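You operate a simulated robot arm through the tools that you are given. There is no shell and no other tool.

Carry out the task below with a simulated robot arm. There is one attempt and no reset: what you move stays moved.

TASK
Hang the cloth mat over the rail to air and peg it.
Fine: the peg is in the rack drawer; shut the drawer. Where these are worked on the way, their far stop is far enough and under half their travel is too little: rack drawer.

The check looks at the end state, three seconds after you hand in, the way a careful person would. Anything else that was tipped, shoved, dropped, spilled or broken makes it a failure. Flat cloth is picked up by pressing the open fingertips on it (5 to 10 N) and closing them slowly along it; thin cloth reads only 2 to 8 mm in the jaws.

THE ROBOT
A 7-joint arm with a two-finger parallel gripper, fixed in place. Base frame: the origin is at the foot of the arm, x ahead of it, y to its left, z up; the work surface is at about z = 0.445. Units: m, degrees, N and s.
With the tool pointing down near the work surface it reaches from about 0.1 to 0.74 m from the base axis. Its first joint turns from -115.0 to 115.0 degrees. Payload 3.91 kg.
The TCP is the grasp point between the finger pads, 0.03 m short of the fingertips. In the tool frame z runs along the fingers and y along their closing line. The gripper opens to 0.11 m. The fingers are 0.02 m wide and 0.01 m thick; the gripper's body (0.048 by 0.112 m) begins 0.055 m behind the TCP.
Orientation is told as [roll, pitch, yaw] about the base's x, y, z axes, in that order, counted from this pose: with the fingers straight down and closing along the base's y, the tool's x points along the base's -x, its y along +y and its z along -z.

THE INTERFACE
- The arm moves only by the tool step_arm. Its arguments are lists of equal length, an entry for each row: "offset": the shift along the tool's x, y, z in m, a list of three; "dr": the turn, a rotation vector about the tool's x, y, z in degrees, a list of three. In form: {"offset": [[x, y, z], ...], "dr": [[wx, wy, wz], ...]}. A call has 1 to 20 rows; each row is the pose to reach, as a shift and turn from the pose commanded when the call began, along the tool's axes at that moment. "claw" is the opening, from 0 (shut) to 1 (fully open), set as the call begins (left out, the last holds). A row lasts 0.2 s, in which the tool goes at most 0.05 m and 8.6 degrees; a call with a longer step from one row to the next is refused whole, and so is a gripper value outside its range. Where a pose cannot be reached the arm comes as near as it can. A force on the tool above 40 N (or 10 N above the force at the start of the call, whichever is more), or a blocked arm, ends the call early, and 0.2 s more pass. The fingers move at their own pace (about 0.153 m/s each) and stop on an object; they squeeze with about 41 N. The grip force told is the motor's: it shows also when the fingers shut on nothing. Time passes only in rows, and 0.2 s behind the last, so rows that repeat a pose let the fingers close. It gives the time, the measured TCP pose, the force on the tool (base axes), the opening and the grip force at its end, in the units of the frame above (readings bear some noise), with the torque about the TCP (base axes, N m) and any sound that the robot's microphone picked up.
- Cameras (640 x 400 px; columns grow to the right, rows downward): "scene" is fixed at [0.0565, 0.4974, 1.4318]; the picture's right is [-0.61, -0.80, 0.00], its down [-0.27, 0.20, -0.94] and it looks along [0.75, -0.57, -0.34] (base axes); focal length 266 px, centre (320, 200). "wrist" rides on the gripper at [0.072, 0.017, -0.103] in the tool frame; the picture's right is [-0.23, 0.97, 0.00], its down [-0.76, -0.18, -0.62] and it looks along [-0.61, -0.14, 0.78] (tool axes); focal length 222 px, centre (320, 200).
- snapshot(camera): a new picture of that camera. The clock stands still meanwhile.
- lift_body(by): slides the trunk up (or, below 0, down) by that many m; the arm rides with it, the base frame stays. It gives what a move gives, with no picture.
- locate(camera, pixels): there is no depth. For up to 12 entries [column, row, z] of the newest picture of that camera ("zoom" is the newest enlarged one), the place [x, y] in the base frame at which the ray of that pixel passes the height z, good to about 0.003 m, but the place of the scene camera against the robot may be out by one fixed shift of up to 0.018 m in any direction. The clock stands still meanwhile.
- zoom(camera, box): a new picture of the part [left, top, right, bottom] of that camera's present view, enlarged. The clock stands still meanwhile.
- finish_job(): hands the job in; it is judged then, once.

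Unless the task says otherwise, let go and move clear before handing in.

The tools are called after "Call:" as name(argument=value, ...) on one line, values as JSON. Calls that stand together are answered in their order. step_arm: Moves the arm, as the interface text tells. Its arguments: {"type":"object","properties":{"offset":{"type":"array"},"dr":{"type":"array"},"claw":{"type":"number"}},"required":["offset","dr"]} The other tools are called the same way: lift_body (by) slides the trunk up or down; snapshot (camera) takes a picture; locate (camera, pixels) gives the place at which the rays of pixels pass given heights; zoom (camera, box) takes an enlarged picture of a part of a camera's view; finish_job () hands the job in.

At the start:

```text
clock: 0.0
position: [0.6666, -0.0279, 1.4502]
tcp_rot: [0.1, 0.0, 0.0]
contact_force: [0.7, -0.1, 0.5]
torque: [0.02, -0.02, 0.0]
gripper_width: 0.1098
finger_force: 0.0
trunk travel left (down, up): [-0.775, 0.215]
```

scene: 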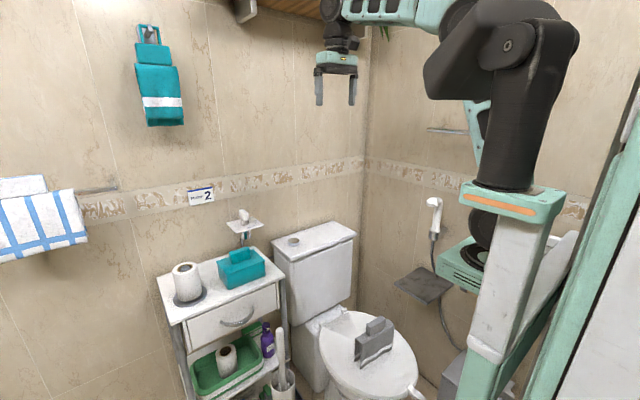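
wrist: 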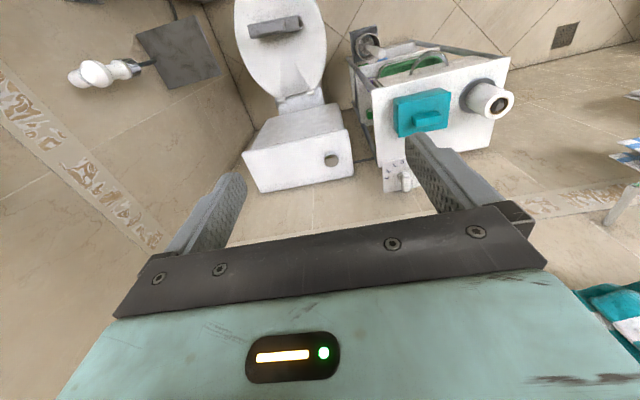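

The scene shows a bathroom with a rack (drawer with handle around (237,317)), a toilet with a grey thing on the lid near (373,340), and rails at (95,190) and (447,131). I'll zoom in to identify the mat, rail and drawer.

Call:
zoom(camera="scene", box=[150, 200, 310, 400])

Call:
zoom(camera="scene", box=[300, 290, 460, 400])

Call:
zoom(camera="scene", box=[0, 150, 160, 270])

Call:
zoom(camera="scene", box=[380, 100, 540, 320])

```text
2.00 times, centred on (230, 300) of scene
```

zoom: 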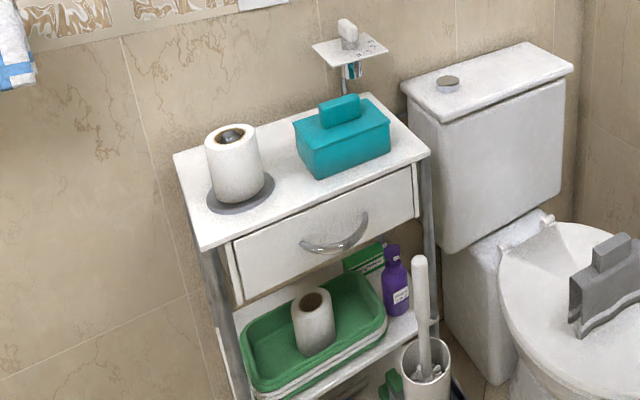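

```text
3.64 times, centred on (380, 345) of scene
```

zoom: 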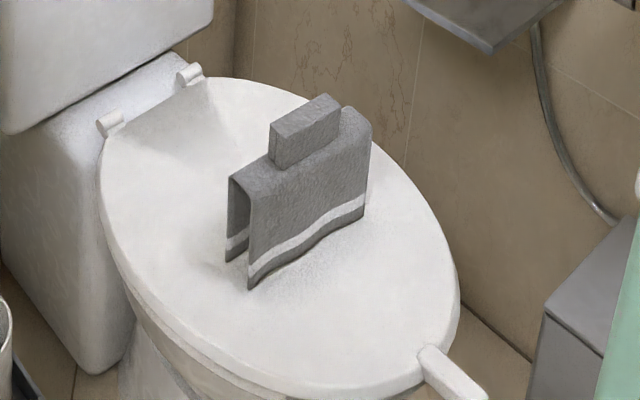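

```text
3.33 times, centred on (80, 210) of scene
```

zoom: 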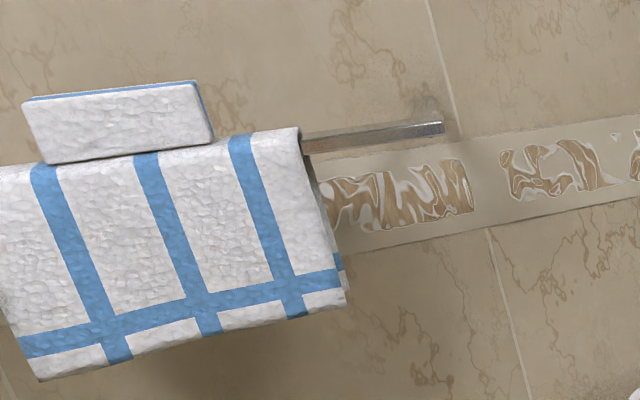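

```text
1.82 times, centred on (460, 210) of scene
```

zoom: 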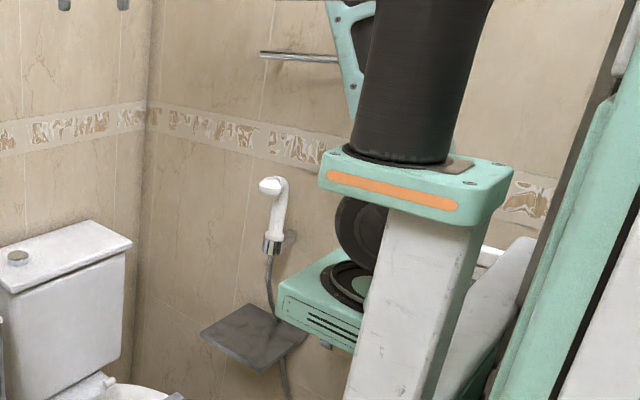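

The grey draped mat with a grip tab stands on the toilet lid near (373,345), and a bare rail shows on the right wall at (447,131). The drawer's handle is at (237,317). I'll locate key points at several heights to work out the geometry.

Call:
locate(camera="scene", pixels=[[360.2, 369.2, 0.445], [392.4, 349.9, 0.445], [354.7, 362.0, 0.445], [355.3, 338.7, 0.52], [237, 317, 0.65], [237, 317, 0.7], [162, 284, 0.8], [162, 284, 0.75], [281, 275, 0.8], [281, 275, 0.75], [428, 130, 1.4], [465, 134, 1.4]])

Call:
zoom(camera="wrist", box=[200, 0, 540, 212])

Call:
zoom(camera="scene", box=[100, 0, 260, 100])

```text
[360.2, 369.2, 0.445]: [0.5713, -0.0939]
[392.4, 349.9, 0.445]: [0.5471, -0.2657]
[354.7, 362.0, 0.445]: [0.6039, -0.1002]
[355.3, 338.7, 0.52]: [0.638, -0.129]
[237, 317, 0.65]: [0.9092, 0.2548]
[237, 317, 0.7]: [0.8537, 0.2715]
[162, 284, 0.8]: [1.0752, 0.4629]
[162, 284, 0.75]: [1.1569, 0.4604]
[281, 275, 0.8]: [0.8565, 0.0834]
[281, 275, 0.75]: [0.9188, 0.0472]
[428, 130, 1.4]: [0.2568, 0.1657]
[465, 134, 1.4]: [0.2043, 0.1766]
```

```text
1.88 times, centred on (370, 106) of wrist
```

zoom: 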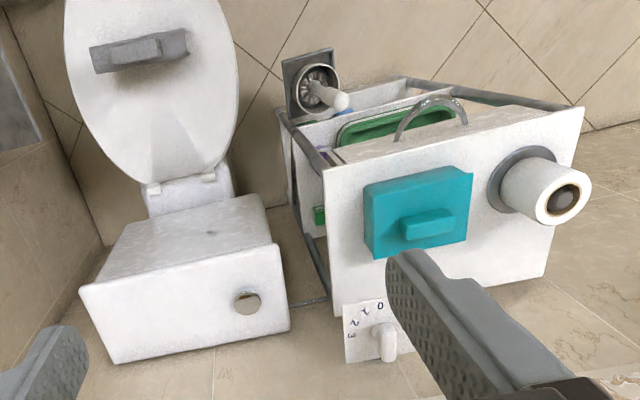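

```text
4.00 times, centred on (180, 50) of scene
```

zoom: 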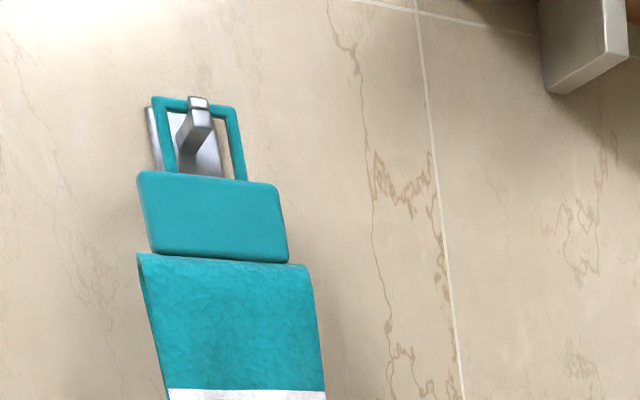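

The wrist view shows the rack top's corners at (374,89), (379,167), (510,57), (490,144), and the scene view shows them at (285,276), (255,247), (170,325), (156,277). I'll triangulate the rack top height and toilet lid height from the two cameras.

Call:
snapshot(camera="wrist")

Call:
locate(camera="wrist", pixels=[[373.7, 89, 0.6], [373.7, 89, 0.7], [373.7, 89, 0.8], [509.9, 57, 0.6], [509.9, 57, 0.7], [509.9, 57, 0.8], [379, 167, 0.6], [379, 167, 0.7], [379, 167, 0.8]])

Call:
locate(camera="scene", pixels=[[285, 276.5, 0.6], [285, 276.5, 0.7], [285, 276.5, 0.8], [170, 325, 0.6], [170, 325, 0.7], [170, 325, 0.8], [255, 247.5, 0.6], [255, 247.5, 0.7], [255, 247.5, 0.8]])

```text
taken
```

wrist: 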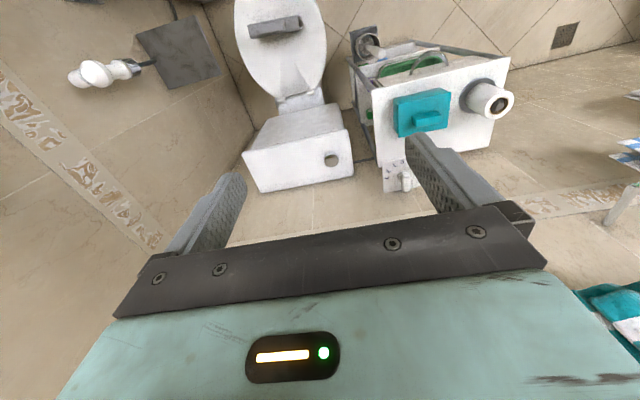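

```text
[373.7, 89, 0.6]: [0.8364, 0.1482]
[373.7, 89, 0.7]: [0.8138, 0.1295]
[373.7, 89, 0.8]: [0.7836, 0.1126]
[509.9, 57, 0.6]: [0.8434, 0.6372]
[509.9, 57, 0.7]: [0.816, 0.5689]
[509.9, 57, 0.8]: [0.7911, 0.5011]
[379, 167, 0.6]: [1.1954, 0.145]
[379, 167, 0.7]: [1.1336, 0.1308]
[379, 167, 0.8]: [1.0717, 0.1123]
```

```text
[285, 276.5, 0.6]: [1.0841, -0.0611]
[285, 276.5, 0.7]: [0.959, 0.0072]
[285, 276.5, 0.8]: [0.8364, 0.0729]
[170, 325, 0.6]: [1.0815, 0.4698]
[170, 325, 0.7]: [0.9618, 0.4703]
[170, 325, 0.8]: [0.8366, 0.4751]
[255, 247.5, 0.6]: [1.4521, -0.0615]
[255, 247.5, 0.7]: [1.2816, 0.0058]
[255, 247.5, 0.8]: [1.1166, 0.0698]
```

Rack top corners agree at z≈0.85: x 0.77–1.04, y 0.105–0.47. Next I'll get closer looks at the mat in the wrist view and the bare rail at (447,131) in the scene view.

Call:
zoom(camera="wrist", box=[220, 0, 350, 81])

Call:
zoom(camera="scene", box=[400, 110, 500, 172])

Call:
zoom(camera="wrist", box=[0, 0, 240, 150])

Call:
zoom(camera="wrist", box=[520, 80, 640, 155])

```text
4.92 times, centred on (285, 40) of wrist
```

zoom: 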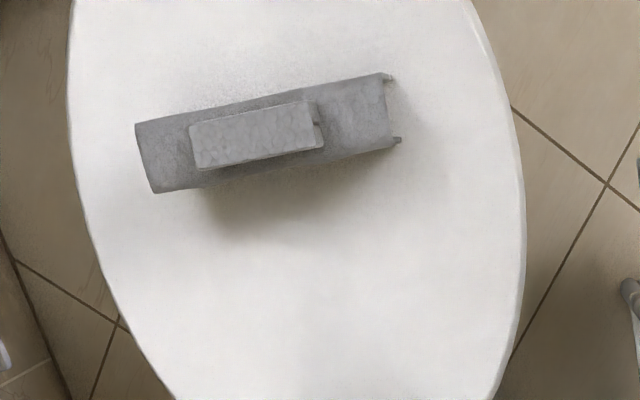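

```text
6.40 times, centred on (450, 141) of scene
```

zoom: 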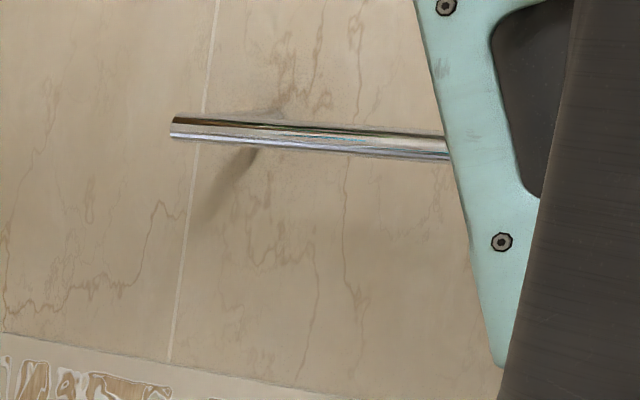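

```text
2.67 times, centred on (120, 75) of wrist
```

zoom: 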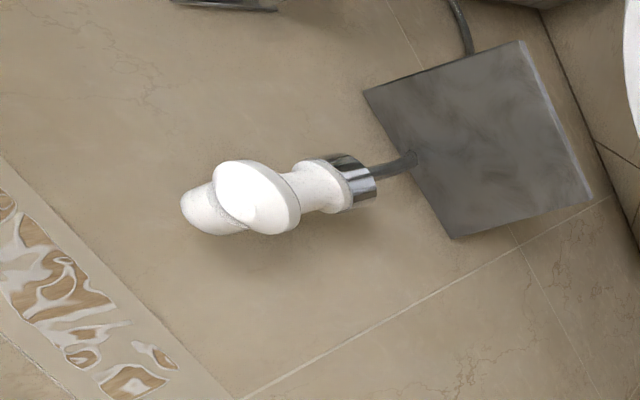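

```text
5.33 times, centred on (580, 118) of wrist
```

zoom: 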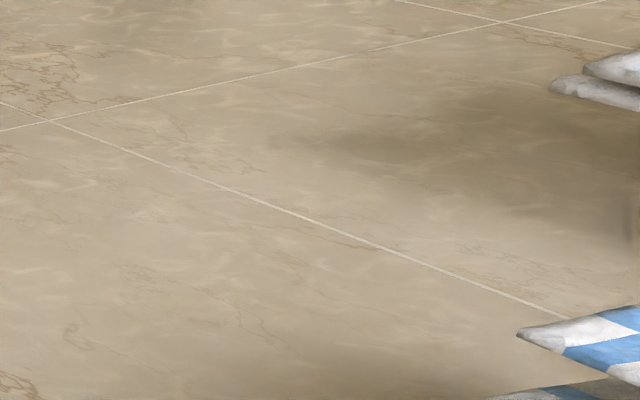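

The mat's tab top centre is at about (272,26.8) in the wrist view and (375.9,320) in the scene view; I'll triangulate its height, plus toilet tank and lid.

Call:
locate(camera="wrist", pixels=[[272, 26.8, 0.45], [272, 26.8, 0.55], [272, 26.8, 0.65], [298.5, 15.5, 0.5], [298.5, 15.5, 0.6], [301, 28.5, 0.5], [301, 28.5, 0.6], [247.5, 25, 0.5], [247.5, 25, 0.6], [251, 38.5, 0.5], [251, 38.5, 0.6]])

Call:
locate(camera="scene", pixels=[[375.9, 320.3, 0.45], [375.9, 320.3, 0.55], [375.9, 320.3, 0.65], [355.3, 338.7, 0.5], [355.3, 338.7, 0.6], [360.2, 369.2, 0.5], [360.2, 369.2, 0.6], [393.7, 325.8, 0.5], [393.7, 325.8, 0.6], [392.4, 349.9, 0.5], [392.4, 349.9, 0.6]])

```text
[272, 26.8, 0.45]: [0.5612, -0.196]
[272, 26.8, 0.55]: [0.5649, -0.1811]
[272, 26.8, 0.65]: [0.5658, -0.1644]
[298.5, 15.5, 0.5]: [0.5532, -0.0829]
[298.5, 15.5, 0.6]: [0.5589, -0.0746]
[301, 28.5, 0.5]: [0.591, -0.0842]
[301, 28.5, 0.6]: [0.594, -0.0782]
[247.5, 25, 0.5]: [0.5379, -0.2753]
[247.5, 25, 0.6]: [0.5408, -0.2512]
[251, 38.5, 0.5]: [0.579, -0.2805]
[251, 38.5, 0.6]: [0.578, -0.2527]
```

```text
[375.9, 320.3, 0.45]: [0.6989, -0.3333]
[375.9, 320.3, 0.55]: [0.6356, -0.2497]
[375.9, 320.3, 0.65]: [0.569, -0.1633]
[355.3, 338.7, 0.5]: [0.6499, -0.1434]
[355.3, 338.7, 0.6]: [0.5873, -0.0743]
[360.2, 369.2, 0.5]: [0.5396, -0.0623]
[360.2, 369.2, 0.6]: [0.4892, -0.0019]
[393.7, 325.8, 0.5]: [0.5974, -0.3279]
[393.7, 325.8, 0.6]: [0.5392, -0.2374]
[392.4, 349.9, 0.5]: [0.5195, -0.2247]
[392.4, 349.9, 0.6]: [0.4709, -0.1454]
```

The mat tab top is at about (0.567,-0.164,0.65), with the ridge at z≈0.59. I need a second view of the right-wall rail, so I'll turn the tool about its axis so the wrist camera looks toward −y.

Call:
step_arm(offset=[[0, 0, 0], [0, 0, 0], [0, 0, 0], [0, 0, 0], [0, 0, 0], [0, 0, 0], [0, 0, 0], [0, 0, 0], [0, 0, 0], [0, 0, 0]], dr=[[0, 0, 8], [0, 0, 16], [0, 0, 24], [0, 0, 32], [0, 0, 40], [0, 0, 48], [0, 0, 56], [0, 0, 64], [0, 0, 72], [0, 0, 80]])

Call:
snapshot(camera="wrist")

Call:
snapshot(camera="scene")

```text
clock: 2.2
position: [0.6667, -0.0284, 1.4507]
tcp_rot: [0.0, 0.0, -80.3]
contact_force: [0.3, 0.0, 1.3]
torque: [0.01, 0.04, -0.01]
gripper_width: 0.1102
finger_force: 0.0
trunk travel left (down, up): [-0.775, 0.215]
```

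```text
taken
```

wrist: 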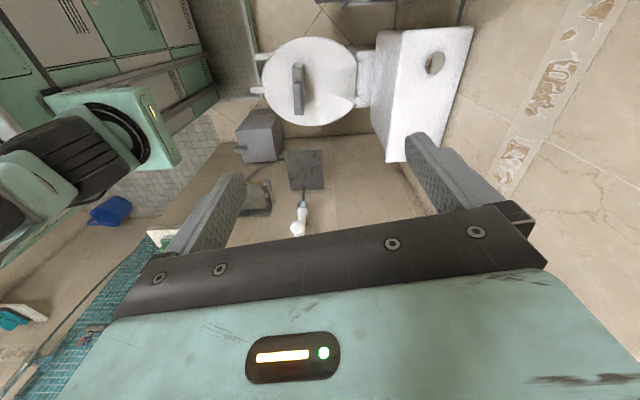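

```text
taken
```

scene: 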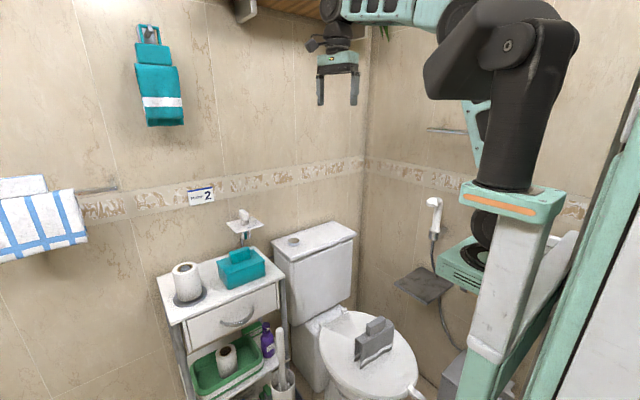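

The camera currently looks 51° down and the rail is hidden behind the gripper body in the lower part. I'll tilt the tool −35° about its y so the camera looks more level at the right wall.

Call:
step_arm(offset=[[0, 0, 0], [0, 0, 0], [0, 0, 0], [0, 0, 0], [0, 0, 0]], dr=[[0, -7, 0], [0, -14, 0], [0, -21, 0], [0, -28, 0], [0, -35, 0]])

Call:
snapshot(camera="wrist")

```text
clock: 3.4
position: [0.667, -0.0291, 1.4507]
tcp_rot: [0.0, -35.1, -80.1]
contact_force: [0.1, -0.1, 0.1]
torque: [0.01, 0.0, -0.01]
gripper_width: 0.1101
finger_force: 0.0
trunk travel left (down, up): [-0.775, 0.215]
```

```text
taken
```

wrist: 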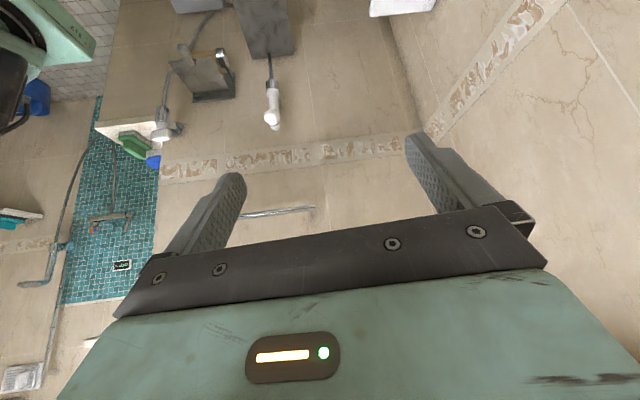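

The rail is now visible from (240,215) to (315,208) in the wrist view. I'll zoom in on it and locate its ends at candidate heights to match with the scene rays.

Call:
zoom(camera="wrist", box=[220, 170, 340, 245])

Call:
locate(camera="wrist", pixels=[[314, 208, 1.3], [314, 208, 1.35], [314, 208, 1.4], [245, 215, 1.3], [245, 215, 1.35], [245, 215, 1.4]])

Call:
locate(camera="scene", pixels=[[427.5, 130, 1.3], [427.5, 130, 1.33], [427.5, 130, 1.35], [427.5, 130, 1.37], [465, 133.5, 1.33], [465, 133.5, 1.35]])

```text
5.33 times, centred on (280, 208) of wrist
```

zoom: 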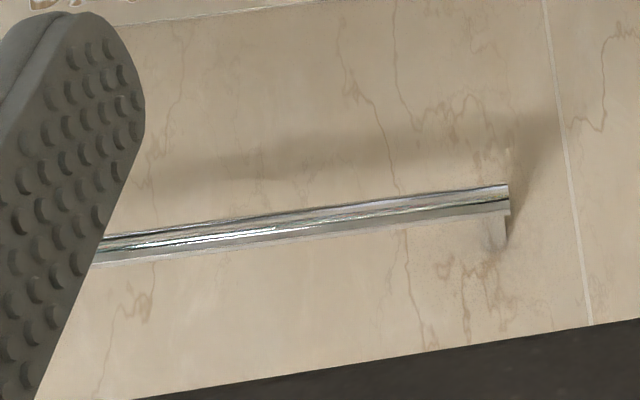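

```text
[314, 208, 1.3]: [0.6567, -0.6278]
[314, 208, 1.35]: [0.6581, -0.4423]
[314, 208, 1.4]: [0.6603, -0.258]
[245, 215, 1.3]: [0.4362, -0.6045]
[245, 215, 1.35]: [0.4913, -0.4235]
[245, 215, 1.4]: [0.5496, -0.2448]
```

```text
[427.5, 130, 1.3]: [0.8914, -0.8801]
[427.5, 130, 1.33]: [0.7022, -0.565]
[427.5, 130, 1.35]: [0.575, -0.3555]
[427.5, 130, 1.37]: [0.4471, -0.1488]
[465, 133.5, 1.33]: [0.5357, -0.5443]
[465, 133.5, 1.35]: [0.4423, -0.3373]
```

Triangulating the rail end gives about (0.658,-0.49,1.337), with the wall roughly 0.07 m behind it. I'll move closer above it (TCP near (0.5,-0.30,1.5), tool down) to measure it well.

Call:
step_arm(offset=[[-0.032, -0.03, 0.0138], [-0.064, -0.06, 0.0277], [-0.096, -0.09, 0.0415], [-0.127, -0.12, 0.0553], [-0.159, -0.15, 0.0691], [-0.191, -0.18, 0.083], [-0.223, -0.2106, 0.0968], [-0.223, -0.2106, 0.0968]], dr=[[0, 5, 0], [0, 10, 0], [0, 15, 0], [0, 20, 0], [0, 25, 0], [0, 30, 0], [0, 35, 0], [0, 35, 0]])

Call:
snapshot(camera="wrist")

Call:
snapshot(camera="scene")

```text
clock: 5.2
position: [0.4996, -0.2999, 1.5]
tcp_rot: [-0.1, 0.0, -80.0]
contact_force: [-0.4, -0.7, -0.1]
torque: [-0.01, 0.02, 0.04]
gripper_width: 0.1101
finger_force: 0.1
trunk travel left (down, up): [-0.775, 0.215]
```

```text
taken
```

wrist: 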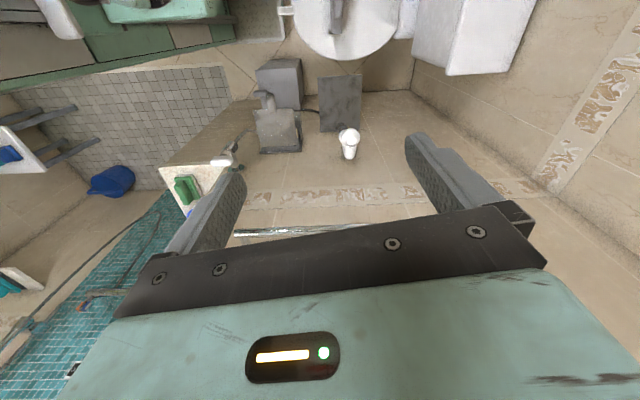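

```text
taken
```

scene: 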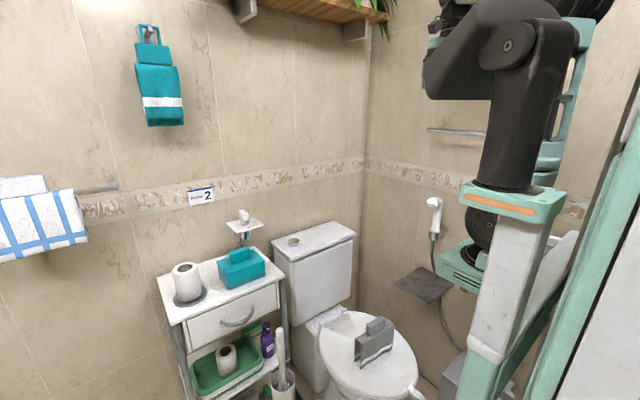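

The rail shows just above the gripper body at rows 226–236. I'll raise the trunk by 0.15 to bring it more centrally into the wrist view.

Call:
lift_body(by=0.15)

Call:
snapshot(camera="wrist")

```text
clock: 7.0
position: [0.5008, -0.3004, 1.6484]
tcp_rot: [0.0, 0.0, -80.0]
contact_force: [0.1, -0.2, 0.2]
torque: [0.07, 0.03, -0.02]
gripper_width: 0.1101
finger_force: 0.1
trunk travel left (down, up): [-0.925, 0.065]
```

```text
taken
```

wrist: 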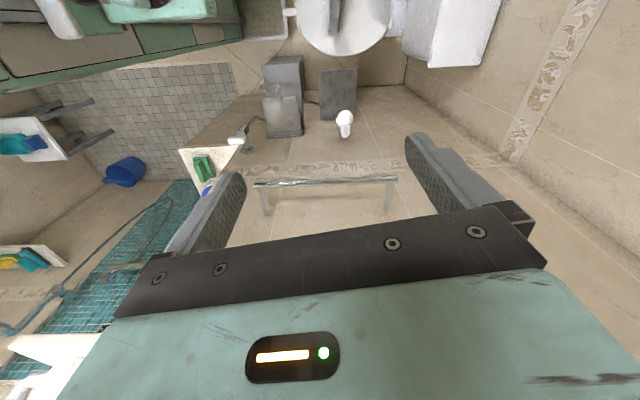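

Now the whole rail is seen with both end posts, from (254,184) to (397,178). I'll zoom on it and locate its edges and post feet.

Call:
zoom(camera="wrist", box=[240, 150, 420, 262])

Call:
locate(camera="wrist", pixels=[[254, 184, 1.337], [396, 179, 1.337], [325, 181, 1.337], [254, 184, 1.32], [396, 179, 1.32], [254, 184, 1.35], [396, 179, 1.35]])

```text
3.56 times, centred on (330, 206) of wrist
```

zoom: 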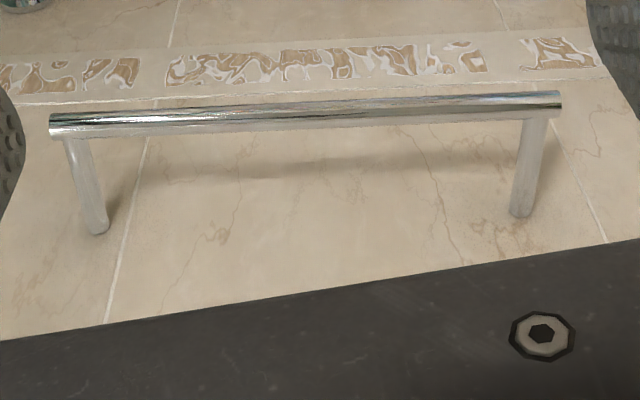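

```text
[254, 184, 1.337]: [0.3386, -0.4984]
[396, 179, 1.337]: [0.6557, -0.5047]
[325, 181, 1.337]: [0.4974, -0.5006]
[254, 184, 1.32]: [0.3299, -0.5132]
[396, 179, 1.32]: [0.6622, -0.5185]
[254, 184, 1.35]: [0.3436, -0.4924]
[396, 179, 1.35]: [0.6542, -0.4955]
```

The rail spans x≈0.335–0.657 at y≈−0.505. I'll take another grazing view (tilt −25°, trunk down 0.25) to pin down its height and y exactly.

Call:
step_arm(offset=[[0, 0, 0], [0, 0, 0], [0, 0, 0], [0, 0, 0]], dr=[[0, -7, 0], [0, -14, 0], [0, -21, 0], [0, -25, 0]])

Call:
lift_body(by=-0.25)

Call:
snapshot(camera="wrist")

Call:
zoom(camera="wrist", box=[220, 130, 440, 267])

```text
clock: 8.0
position: [0.4999, -0.3005, 1.6486]
tcp_rot: [0.0, -25.1, -80.1]
contact_force: [0.2, -0.6, 0.2]
torque: [0.0, -0.01, -0.03]
gripper_width: 0.1097
finger_force: 0.0
trunk travel left (down, up): [-0.925, 0.065]
```

```text
clock: 10.5
position: [0.5003, -0.2994, 1.4]
tcp_rot: [0.0, -24.9, -80.0]
contact_force: [0.1, 0.1, -0.1]
torque: [0.03, 0.0, 0.02]
gripper_width: 0.1099
finger_force: 0.0
trunk travel left (down, up): [-0.675, 0.315]
```

```text
taken
```

wrist: 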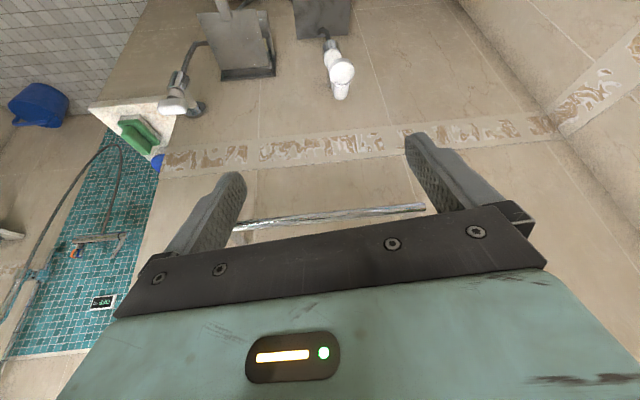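

```text
2.91 times, centred on (330, 198) of wrist
```

zoom: 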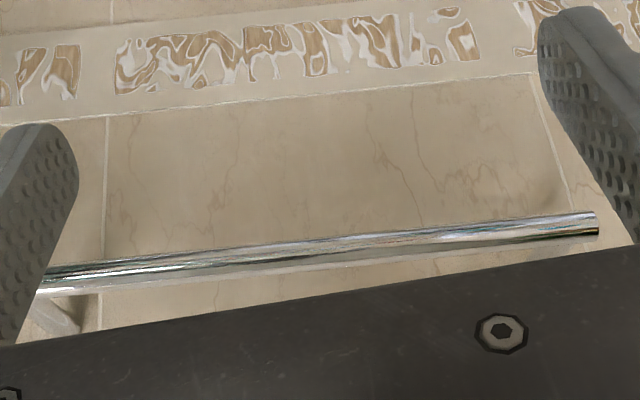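

The rail's right end centre is at (425,206) and its middle at (330,215) in this view. I'll locate at several heights to intersect with the top view.

Call:
locate(camera="wrist", pixels=[[425.2, 206.2, 1.32], [425.2, 206.2, 1.33], [425.2, 206.2, 1.34], [330, 215.2, 1.32], [330, 215.2, 1.33], [330, 215.2, 1.34], [240, 225, 1.33], [240, 225, 1.34]])

```text
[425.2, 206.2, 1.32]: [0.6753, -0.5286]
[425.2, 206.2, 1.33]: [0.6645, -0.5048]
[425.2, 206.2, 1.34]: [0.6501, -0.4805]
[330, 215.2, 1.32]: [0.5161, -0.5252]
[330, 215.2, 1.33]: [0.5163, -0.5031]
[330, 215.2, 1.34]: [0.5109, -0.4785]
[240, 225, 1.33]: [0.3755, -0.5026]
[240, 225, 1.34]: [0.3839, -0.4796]
```

Combining views, the rail's axis is at about y≈−0.509, z≈1.329, spanning x 0.335–0.657, with the wall near y≈−0.59. Now I'll return the tool to vertical, move over the mat (0.567,−0.164) and turn to yaw ≈ −6° to line up with its ridge.

Call:
step_arm(offset=[[0.028, 0.0224, -0.013], [0.0555, 0.0448, -0.0259], [0.083, 0.0672, -0.0388], [0.111, 0.0896, -0.0517], [0.111, 0.0896, -0.0517]], dr=[[0, 6.25, 0], [0, 12.5, 0], [0, 18.75, 0], [0, 25, 0], [0, 25, 0]])

Call:
step_arm(offset=[[0, 0, 0], [0, 0, 0], [0, 0, 0], [0, 0, 0], [0, 0, 0], [0, 0, 0], [0, 0, 0], [0, 0, 0], [0, 0, 0], [0, 0, 0]], dr=[[0, 0, -8.2], [0, 0, -16.4], [0, 0, -24.6], [0, 0, -32.8], [0, 0, -41], [0, 0, -49.2], [0, 0, -57.4], [0, 0, -65.6], [0, 0, -74.4], [0, 0, -74.4]])

Call:
lift_body(by=-0.5)

Call:
snapshot(camera="wrist")

Call:
snapshot(camera="scene")

```text
clock: 11.7
position: [0.5669, -0.1644, 1.3985]
tcp_rot: [0.1, 0.1, -80.0]
contact_force: [0.3, -0.5, 0.2]
torque: [0.02, 0.01, 0.02]
gripper_width: 0.11
finger_force: 0.0
trunk travel left (down, up): [-0.675, 0.315]
```

```text
refused: row 9 steps farther than a row can; nothing moved
```

```text
refused: -0.5 is not a number from -0.4 to 0.4
```

```text
taken
```

wrist: 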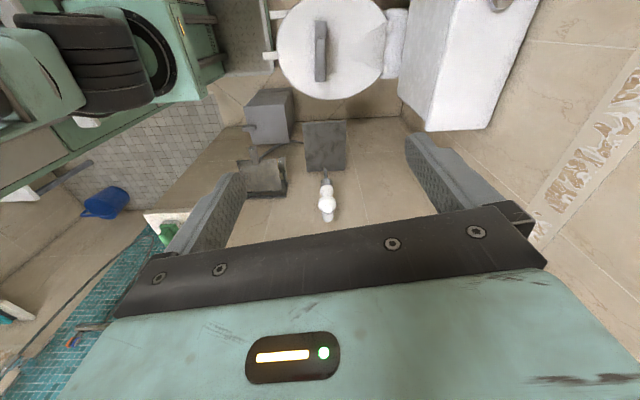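

```text
taken
```

scene: 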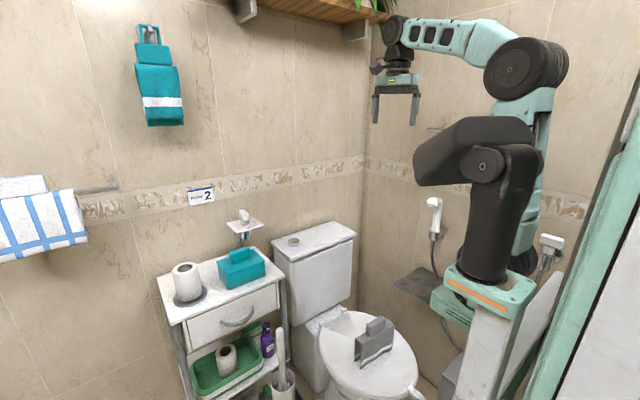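

The arm is vertical at (0.567,−0.164,1.40), but the turn and lift exceeded limits. I'll redo the turn in 7.44° steps and lower by 0.4 then check.

Call:
step_arm(offset=[[0, 0, 0], [0, 0, 0], [0, 0, 0], [0, 0, 0], [0, 0, 0], [0, 0, 0], [0, 0, 0], [0, 0, 0], [0, 0, 0], [0, 0, 0]], dr=[[0, 0, -7.44], [0, 0, -14.88], [0, 0, -22.32], [0, 0, -29.76], [0, 0, -37.2], [0, 0, -44.64], [0, 0, -52.08], [0, 0, -59.52], [0, 0, -66.96], [0, 0, -74.4]])

Call:
lift_body(by=-0.4)

Call:
snapshot(camera="wrist")

Call:
snapshot(camera="scene")

```text
clock: 13.9
position: [0.5671, -0.1639, 1.3981]
tcp_rot: [0.0, -0.1, -5.5]
contact_force: [1.0, 0.5, 0.2]
torque: [0.03, 0.01, 0.0]
gripper_width: 0.1101
finger_force: 0.0
trunk travel left (down, up): [-0.675, 0.315]
```

```text
clock: 17.8
position: [0.5679, -0.1635, 0.9983]
tcp_rot: [-0.1, 0.0, -5.6]
contact_force: [0.1, -0.1, -0.5]
torque: [-0.02, 0.01, -0.01]
gripper_width: 0.1102
finger_force: 0.1
trunk travel left (down, up): [-0.275, 0.715]
```

```text
taken
```

wrist: 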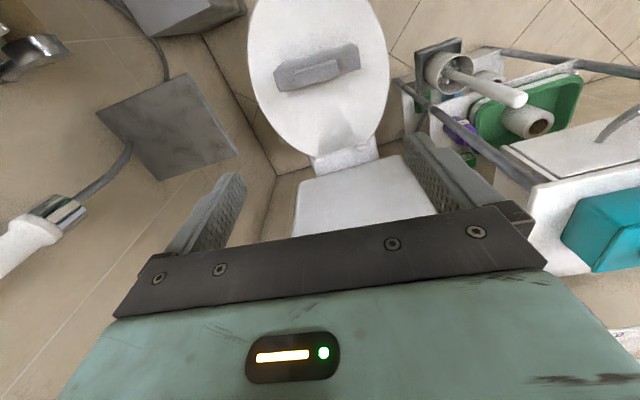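

```text
taken
```

scene: 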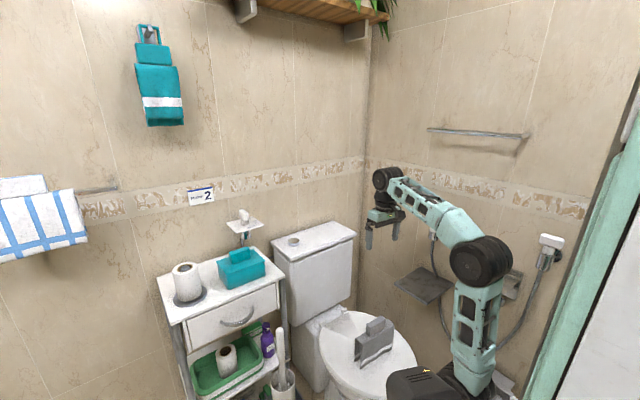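

The mat is in the wrist view at (318,68). I'll zoom and locate its tab and ridge ends precisely.

Call:
zoom(camera="wrist", box=[250, 20, 390, 107])

Call:
zoom(camera="scene", box=[400, 100, 560, 200])

```text
4.57 times, centred on (320, 64) of wrist
```

zoom: 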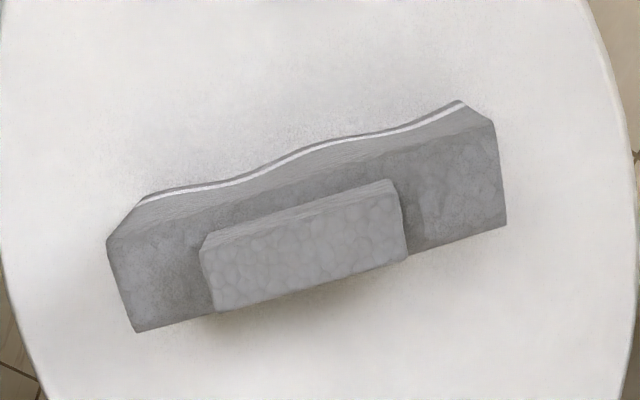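

```text
4.00 times, centred on (480, 150) of scene
```

zoom: 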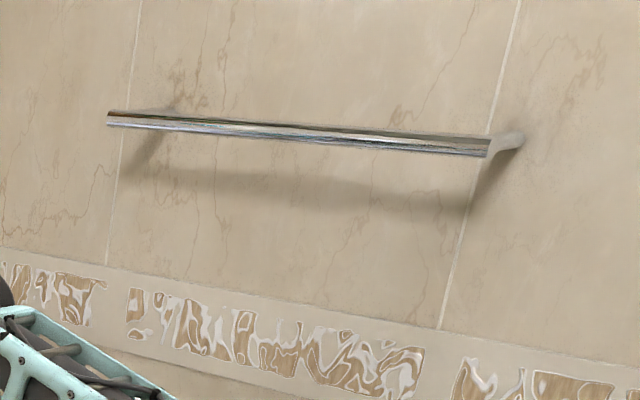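

Ridge corners read at (273,73), (280,93), (358,47), (361,69.5) and the tab top at (295,75), (297,88.5), (335,62), (339,76). I'll locate these at z≈0.59 and 0.65.

Call:
locate(camera="wrist", pixels=[[273.4, 73.4, 0.59], [280, 92.9, 0.59], [358.1, 46.9, 0.59], [360.9, 69.5, 0.59], [294.8, 75.4, 0.65], [297, 88.5, 0.65], [335.3, 61.8, 0.65], [339.3, 76, 0.65], [294.8, 75.4, 0.63], [297, 88.5, 0.63], [335.3, 61.8, 0.63], [339.3, 76, 0.63]])

Call:
locate(camera="scene", pixels=[[427, 128.5, 1.329], [427, 128.5, 1.337], [521, 137.5, 1.329], [521, 137.5, 1.337], [530, 136, 1.329]])

```text
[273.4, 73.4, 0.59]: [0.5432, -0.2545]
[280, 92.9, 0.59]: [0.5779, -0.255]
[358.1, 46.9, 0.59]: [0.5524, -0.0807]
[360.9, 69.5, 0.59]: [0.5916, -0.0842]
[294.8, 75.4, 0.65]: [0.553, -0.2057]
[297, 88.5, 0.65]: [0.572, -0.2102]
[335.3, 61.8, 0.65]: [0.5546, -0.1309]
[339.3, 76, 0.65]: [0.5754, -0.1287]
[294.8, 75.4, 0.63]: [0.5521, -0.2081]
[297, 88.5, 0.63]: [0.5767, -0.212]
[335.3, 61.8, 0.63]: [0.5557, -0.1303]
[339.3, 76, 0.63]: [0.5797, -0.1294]
```

```text
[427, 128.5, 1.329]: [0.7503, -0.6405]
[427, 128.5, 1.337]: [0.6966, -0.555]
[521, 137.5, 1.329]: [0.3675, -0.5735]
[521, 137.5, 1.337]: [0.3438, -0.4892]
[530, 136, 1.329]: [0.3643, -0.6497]
```

The tab spans y −0.208…−0.130 (0.078 long) and is about 0.02–0.03 thick, centred near (0.565,−0.169), so I can straddle its ends. I'll lower the trunk 0.2, then bring the arm down to just above it.

Call:
lift_body(by=-0.2)

Call:
step_arm(offset=[[0.0025, -0.0058, 0.02], [0.0025, -0.0058, 0.05], [0.0025, -0.0058, 0.075]], dr=[[0, 0, 0], [0, 0, 0], [0, 0, 0]], claw=1)

Call:
snapshot(camera="wrist")

Call:
snapshot(camera="scene")

```text
clock: 19.9
position: [0.5654, -0.1637, 0.7982]
tcp_rot: [0.0, 0.0, -5.6]
contact_force: [0.0, -0.2, 0.5]
torque: [-0.04, -0.01, 0.02]
gripper_width: 0.11
finger_force: 0.0
trunk travel left (down, up): [-0.075, 0.915]
```

```text
clock: 20.7
position: [0.5636, -0.1689, 0.7232]
tcp_rot: [0.0, 0.1, -5.7]
contact_force: [0.1, -0.3, -0.1]
torque: [0.01, -0.03, 0.02]
gripper_width: 0.11
finger_force: 0.0
trunk travel left (down, up): [-0.075, 0.915]
```

```text
taken
```

wrist: 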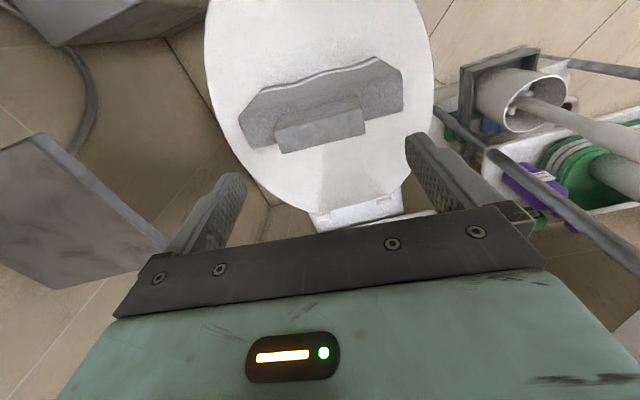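

```text
taken
```

scene: 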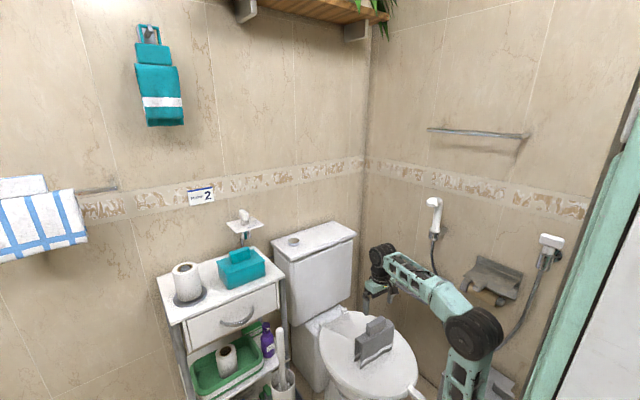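

The tab now appears at (320,130) between and beyond the fingers; I'll zoom both views to verify the alignment before going lower.

Call:
zoom(camera="wrist", box=[200, 40, 440, 190])

Call:
zoom(camera="scene", box=[320, 235, 440, 385])

```text
2.67 times, centred on (320, 115) of wrist
```

zoom: 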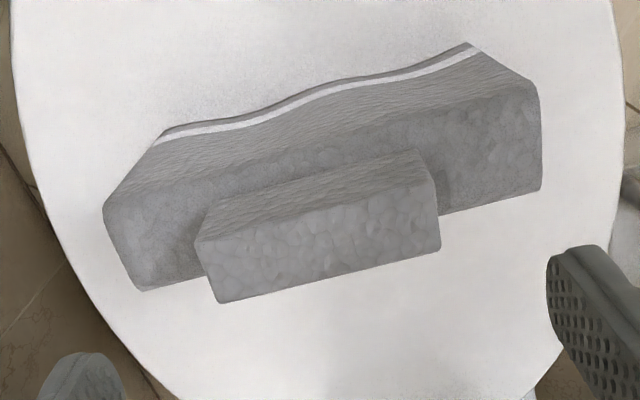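

```text
2.67 times, centred on (380, 310) of scene
```

zoom: 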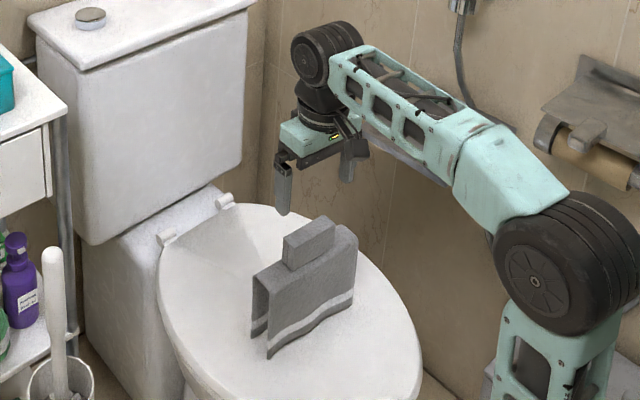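

I'll locate the tab and ridge corners from this closer zoom of the wrist view.

Call:
zoom(camera="wrist", box=[200, 40, 440, 190])

Call:
locate(camera="zoom", pixels=[[197, 238, 0.65], [218, 303, 0.65], [432, 183, 0.65], [440, 248, 0.65], [197, 238, 0.63], [218, 303, 0.63], [440, 248, 0.63], [103, 210, 0.59], [140, 290, 0.59], [540, 92, 0.59], [541, 188, 0.59]])

```text
2.67 times, centred on (320, 115) of wrist
```

zoom: 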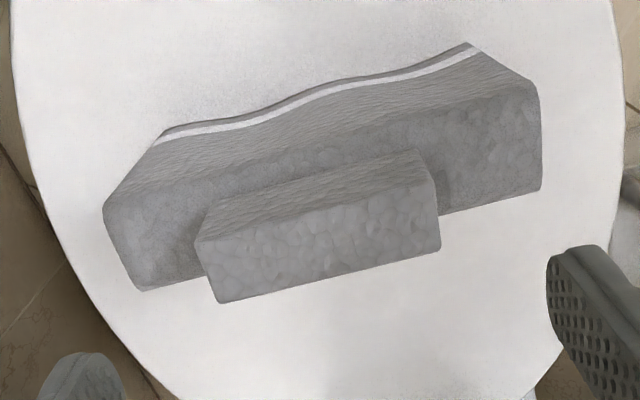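

```text
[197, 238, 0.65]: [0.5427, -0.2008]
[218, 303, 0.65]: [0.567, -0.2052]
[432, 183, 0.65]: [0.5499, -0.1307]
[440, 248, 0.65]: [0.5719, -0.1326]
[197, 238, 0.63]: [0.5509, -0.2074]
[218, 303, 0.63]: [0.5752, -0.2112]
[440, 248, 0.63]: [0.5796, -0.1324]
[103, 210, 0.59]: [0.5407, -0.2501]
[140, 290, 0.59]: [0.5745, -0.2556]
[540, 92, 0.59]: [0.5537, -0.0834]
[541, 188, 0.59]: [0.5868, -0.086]
```

The ridge centre is (0.564,−0.169) with the ridge z≈0.58–0.59 and tab top ≈0.63; the TCP is right over it. I'll descend to z≈0.623, where the tips stay just above the ridge.

Call:
step_arm(offset=[[0, 0, 0.03], [0, 0, 0.055], [0, 0, 0.075], [0, 0, 0.088], [0, 0, 0.098], [0, 0, 0.1]], dr=[[0, 0, -0.5], [0, 0, -1], [0, 0, -1.2], [0, 0, -1.2], [0, 0, -1.2], [0, 0, -1.2]])

Call:
snapshot(camera="wrist")

Call:
zoom(camera="scene", box=[320, 260, 440, 385])

```text
clock: 22.1
position: [0.5641, -0.1679, 0.6223]
tcp_rot: [0.0, 0.1, -4.4]
contact_force: [0.2, -1.5, -1.0]
torque: [0.02, -0.02, 0.01]
gripper_width: 0.1101
finger_force: 0.0
trunk travel left (down, up): [-0.075, 0.915]
```

```text
taken
```

wrist: 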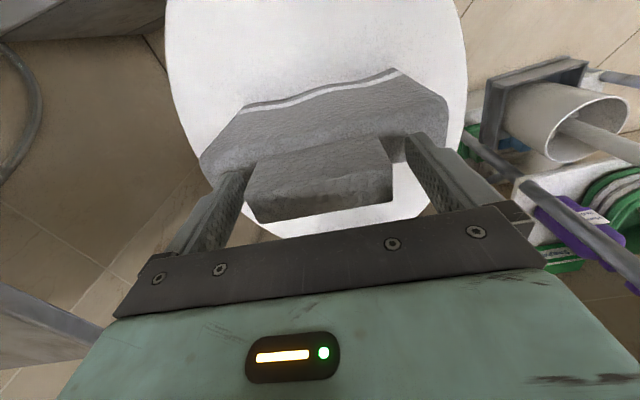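

```text
3.20 times, centred on (380, 322) of scene
```

zoom: 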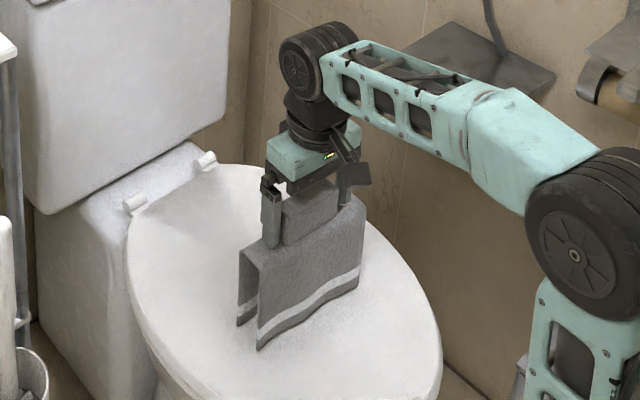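

The fingers straddle the tab ends cleanly in both views (wrist (240,190) and (400,150)). Closing the gripper on the tab now.

Call:
step_arm(offset=[[0, 0, 0], [0, 0, 0], [0, 0, 0], [0, 0, 0]], dr=[[0, 0, 0], [0, 0, 0], [0, 0, 0], [0, 0, 0]], claw=0.4)

Call:
snapshot(camera="wrist")

```text
clock: 23.1
position: [0.5652, -0.1693, 0.6239]
tcp_rot: [0.1, 0.0, -4.4]
contact_force: [0.6, 0.2, -0.6]
torque: [0.01, -0.01, 0.03]
gripper_width: 0.0845
finger_force: 41.4
trunk travel left (down, up): [-0.075, 0.915]
```

```text
taken
```

wrist: 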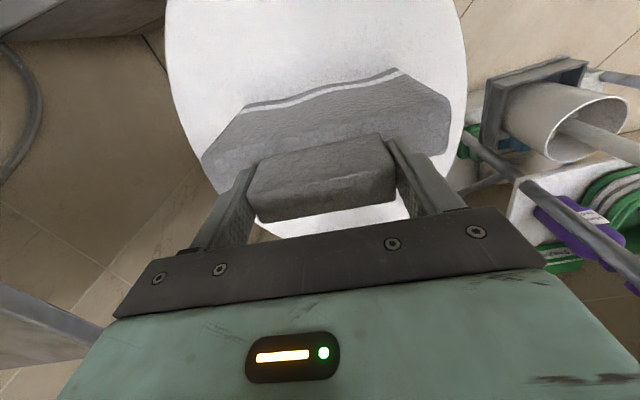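

The grip holds at width 0.0845 with 41 N. I'll lift gently 0.08 and check that the mat comes along.

Call:
step_arm(offset=[[0, 0, -0.01], [0, 0, -0.025], [0, 0, -0.04], [0, 0, -0.06], [0, 0, -0.08], [0, 0, -0.08]], dr=[[0, 0, 0], [0, 0, 0], [0, 0, 0], [0, 0, 0], [0, 0, 0], [0, 0, 0]])

Call:
snapshot(camera="wrist")

Call:
snapshot(camera="scene")

```text
clock: 24.5
position: [0.5635, -0.1688, 0.7023]
tcp_rot: [0.0, 0.0, -4.4]
contact_force: [-0.2, -0.9, -1.7]
torque: [0.0, 0.0, -0.02]
gripper_width: 0.0843
finger_force: 40.8
trunk travel left (down, up): [-0.075, 0.915]
```

```text
taken
```

wrist: 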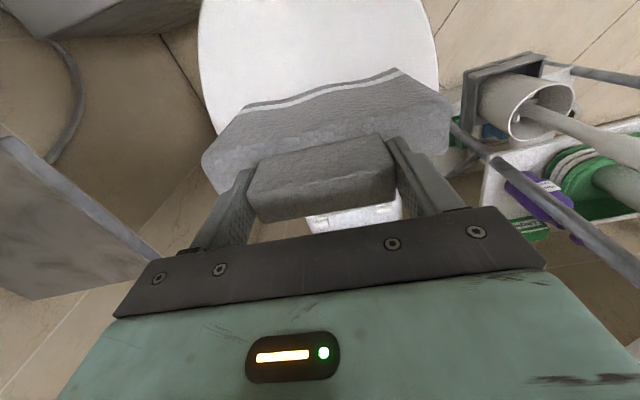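

```text
taken
```

scene: 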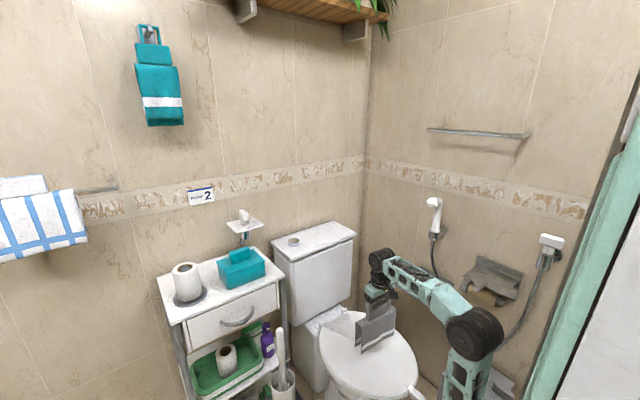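

The mat is lifted and hanging level in the jaws. I'll raise the trunk in two moves to bring it above rail height.

Call:
locate(camera="wrist", pixels=[[202, 158, 0.66], [449, 100, 0.66], [448, 152, 0.66], [214, 193, 0.66], [250, 192, 0.71], [385, 140, 0.71], [396, 190, 0.71], [262, 220, 0.71]])

Call:
lift_body(by=0.4)

Call:
lift_body(by=0.4)

Call:
snapshot(camera="scene")

```text
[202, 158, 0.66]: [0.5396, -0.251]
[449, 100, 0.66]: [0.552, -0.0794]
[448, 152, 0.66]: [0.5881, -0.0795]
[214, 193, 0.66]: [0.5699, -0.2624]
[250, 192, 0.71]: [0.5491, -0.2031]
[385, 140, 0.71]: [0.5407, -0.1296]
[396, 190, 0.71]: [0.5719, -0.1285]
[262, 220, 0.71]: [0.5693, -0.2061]
```

```text
clock: 28.4
position: [0.5647, -0.1681, 1.1029]
tcp_rot: [0.0, 0.1, -4.3]
contact_force: [-0.6, -0.2, -1.5]
torque: [0.0, 0.02, 0.0]
gripper_width: 0.0843
finger_force: 40.4
trunk travel left (down, up): [-0.475, 0.515]
```

```text
clock: 32.2
position: [0.5644, -0.1694, 1.5027]
tcp_rot: [0.0, 0.0, -4.3]
contact_force: [0.2, -0.5, -2.1]
torque: [-0.05, 0.03, -0.01]
gripper_width: 0.0846
finger_force: 40.9
trunk travel left (down, up): [-0.875, 0.115]
```

```text
taken
```

scene: 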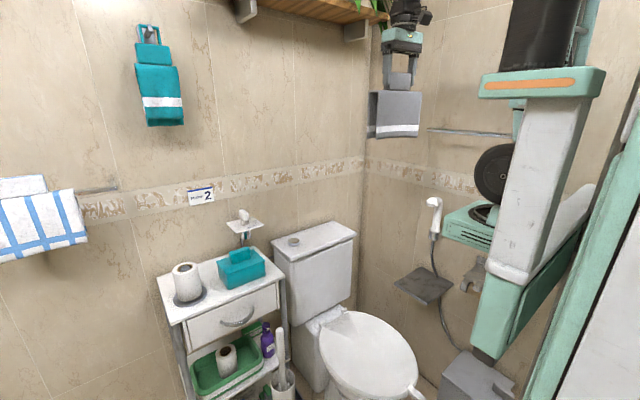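

The mat hangs in the gripper at (400,115), high above the toilet. I'll raise 0.08 more and turn to yaw −90° so its ridge lies along the rail.

Call:
lift_body(by=0.08)

Call:
step_arm(offset=[[0, 0, 0], [0, 0, 0], [0, 0, 0], [0, 0, 0], [0, 0, 0], [0, 0, 0], [0, 0, 0], [0, 0, 0], [0, 0, 0], [0, 0, 0], [0, 0, 0], [0, 0, 0]], dr=[[0, 0, 7.2], [0, 0, 14.3], [0, 0, 21.5], [0, 0, 28.6], [0, 0, 35.8], [0, 0, 42.9], [0, 0, 50.1], [0, 0, 57.2], [0, 0, 64.4], [0, 0, 71.5], [0, 0, 78.7], [0, 0, 85.7]])

Call:
snapshot(camera="wrist")

Call:
snapshot(camera="scene")

```text
clock: 33.4
position: [0.5635, -0.1687, 1.5825]
tcp_rot: [0.0, 0.0, -4.4]
contact_force: [-0.2, 0.3, -1.1]
torque: [-0.01, 0.05, -0.01]
gripper_width: 0.0846
finger_force: 41.4
trunk travel left (down, up): [-0.955, 0.035]
```

```text
clock: 36.0
position: [0.5633, -0.1695, 1.5819]
tcp_rot: [0.0, 0.1, -90.2]
contact_force: [-0.6, 0.6, -1.5]
torque: [0.01, 0.01, 0.0]
gripper_width: 0.0844
finger_force: 40.7
trunk travel left (down, up): [-0.955, 0.035]
```

```text
taken
```

wrist: 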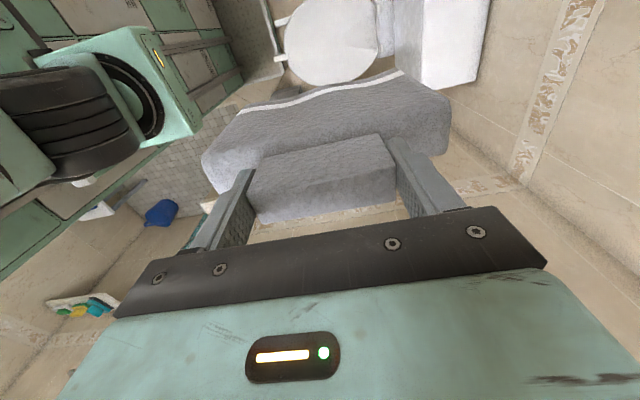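

```text
taken
```

scene: 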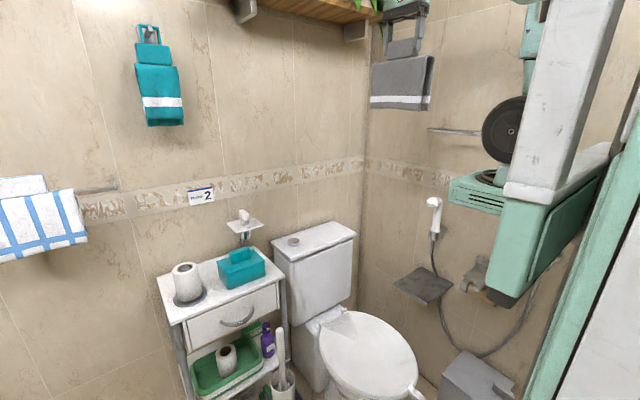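

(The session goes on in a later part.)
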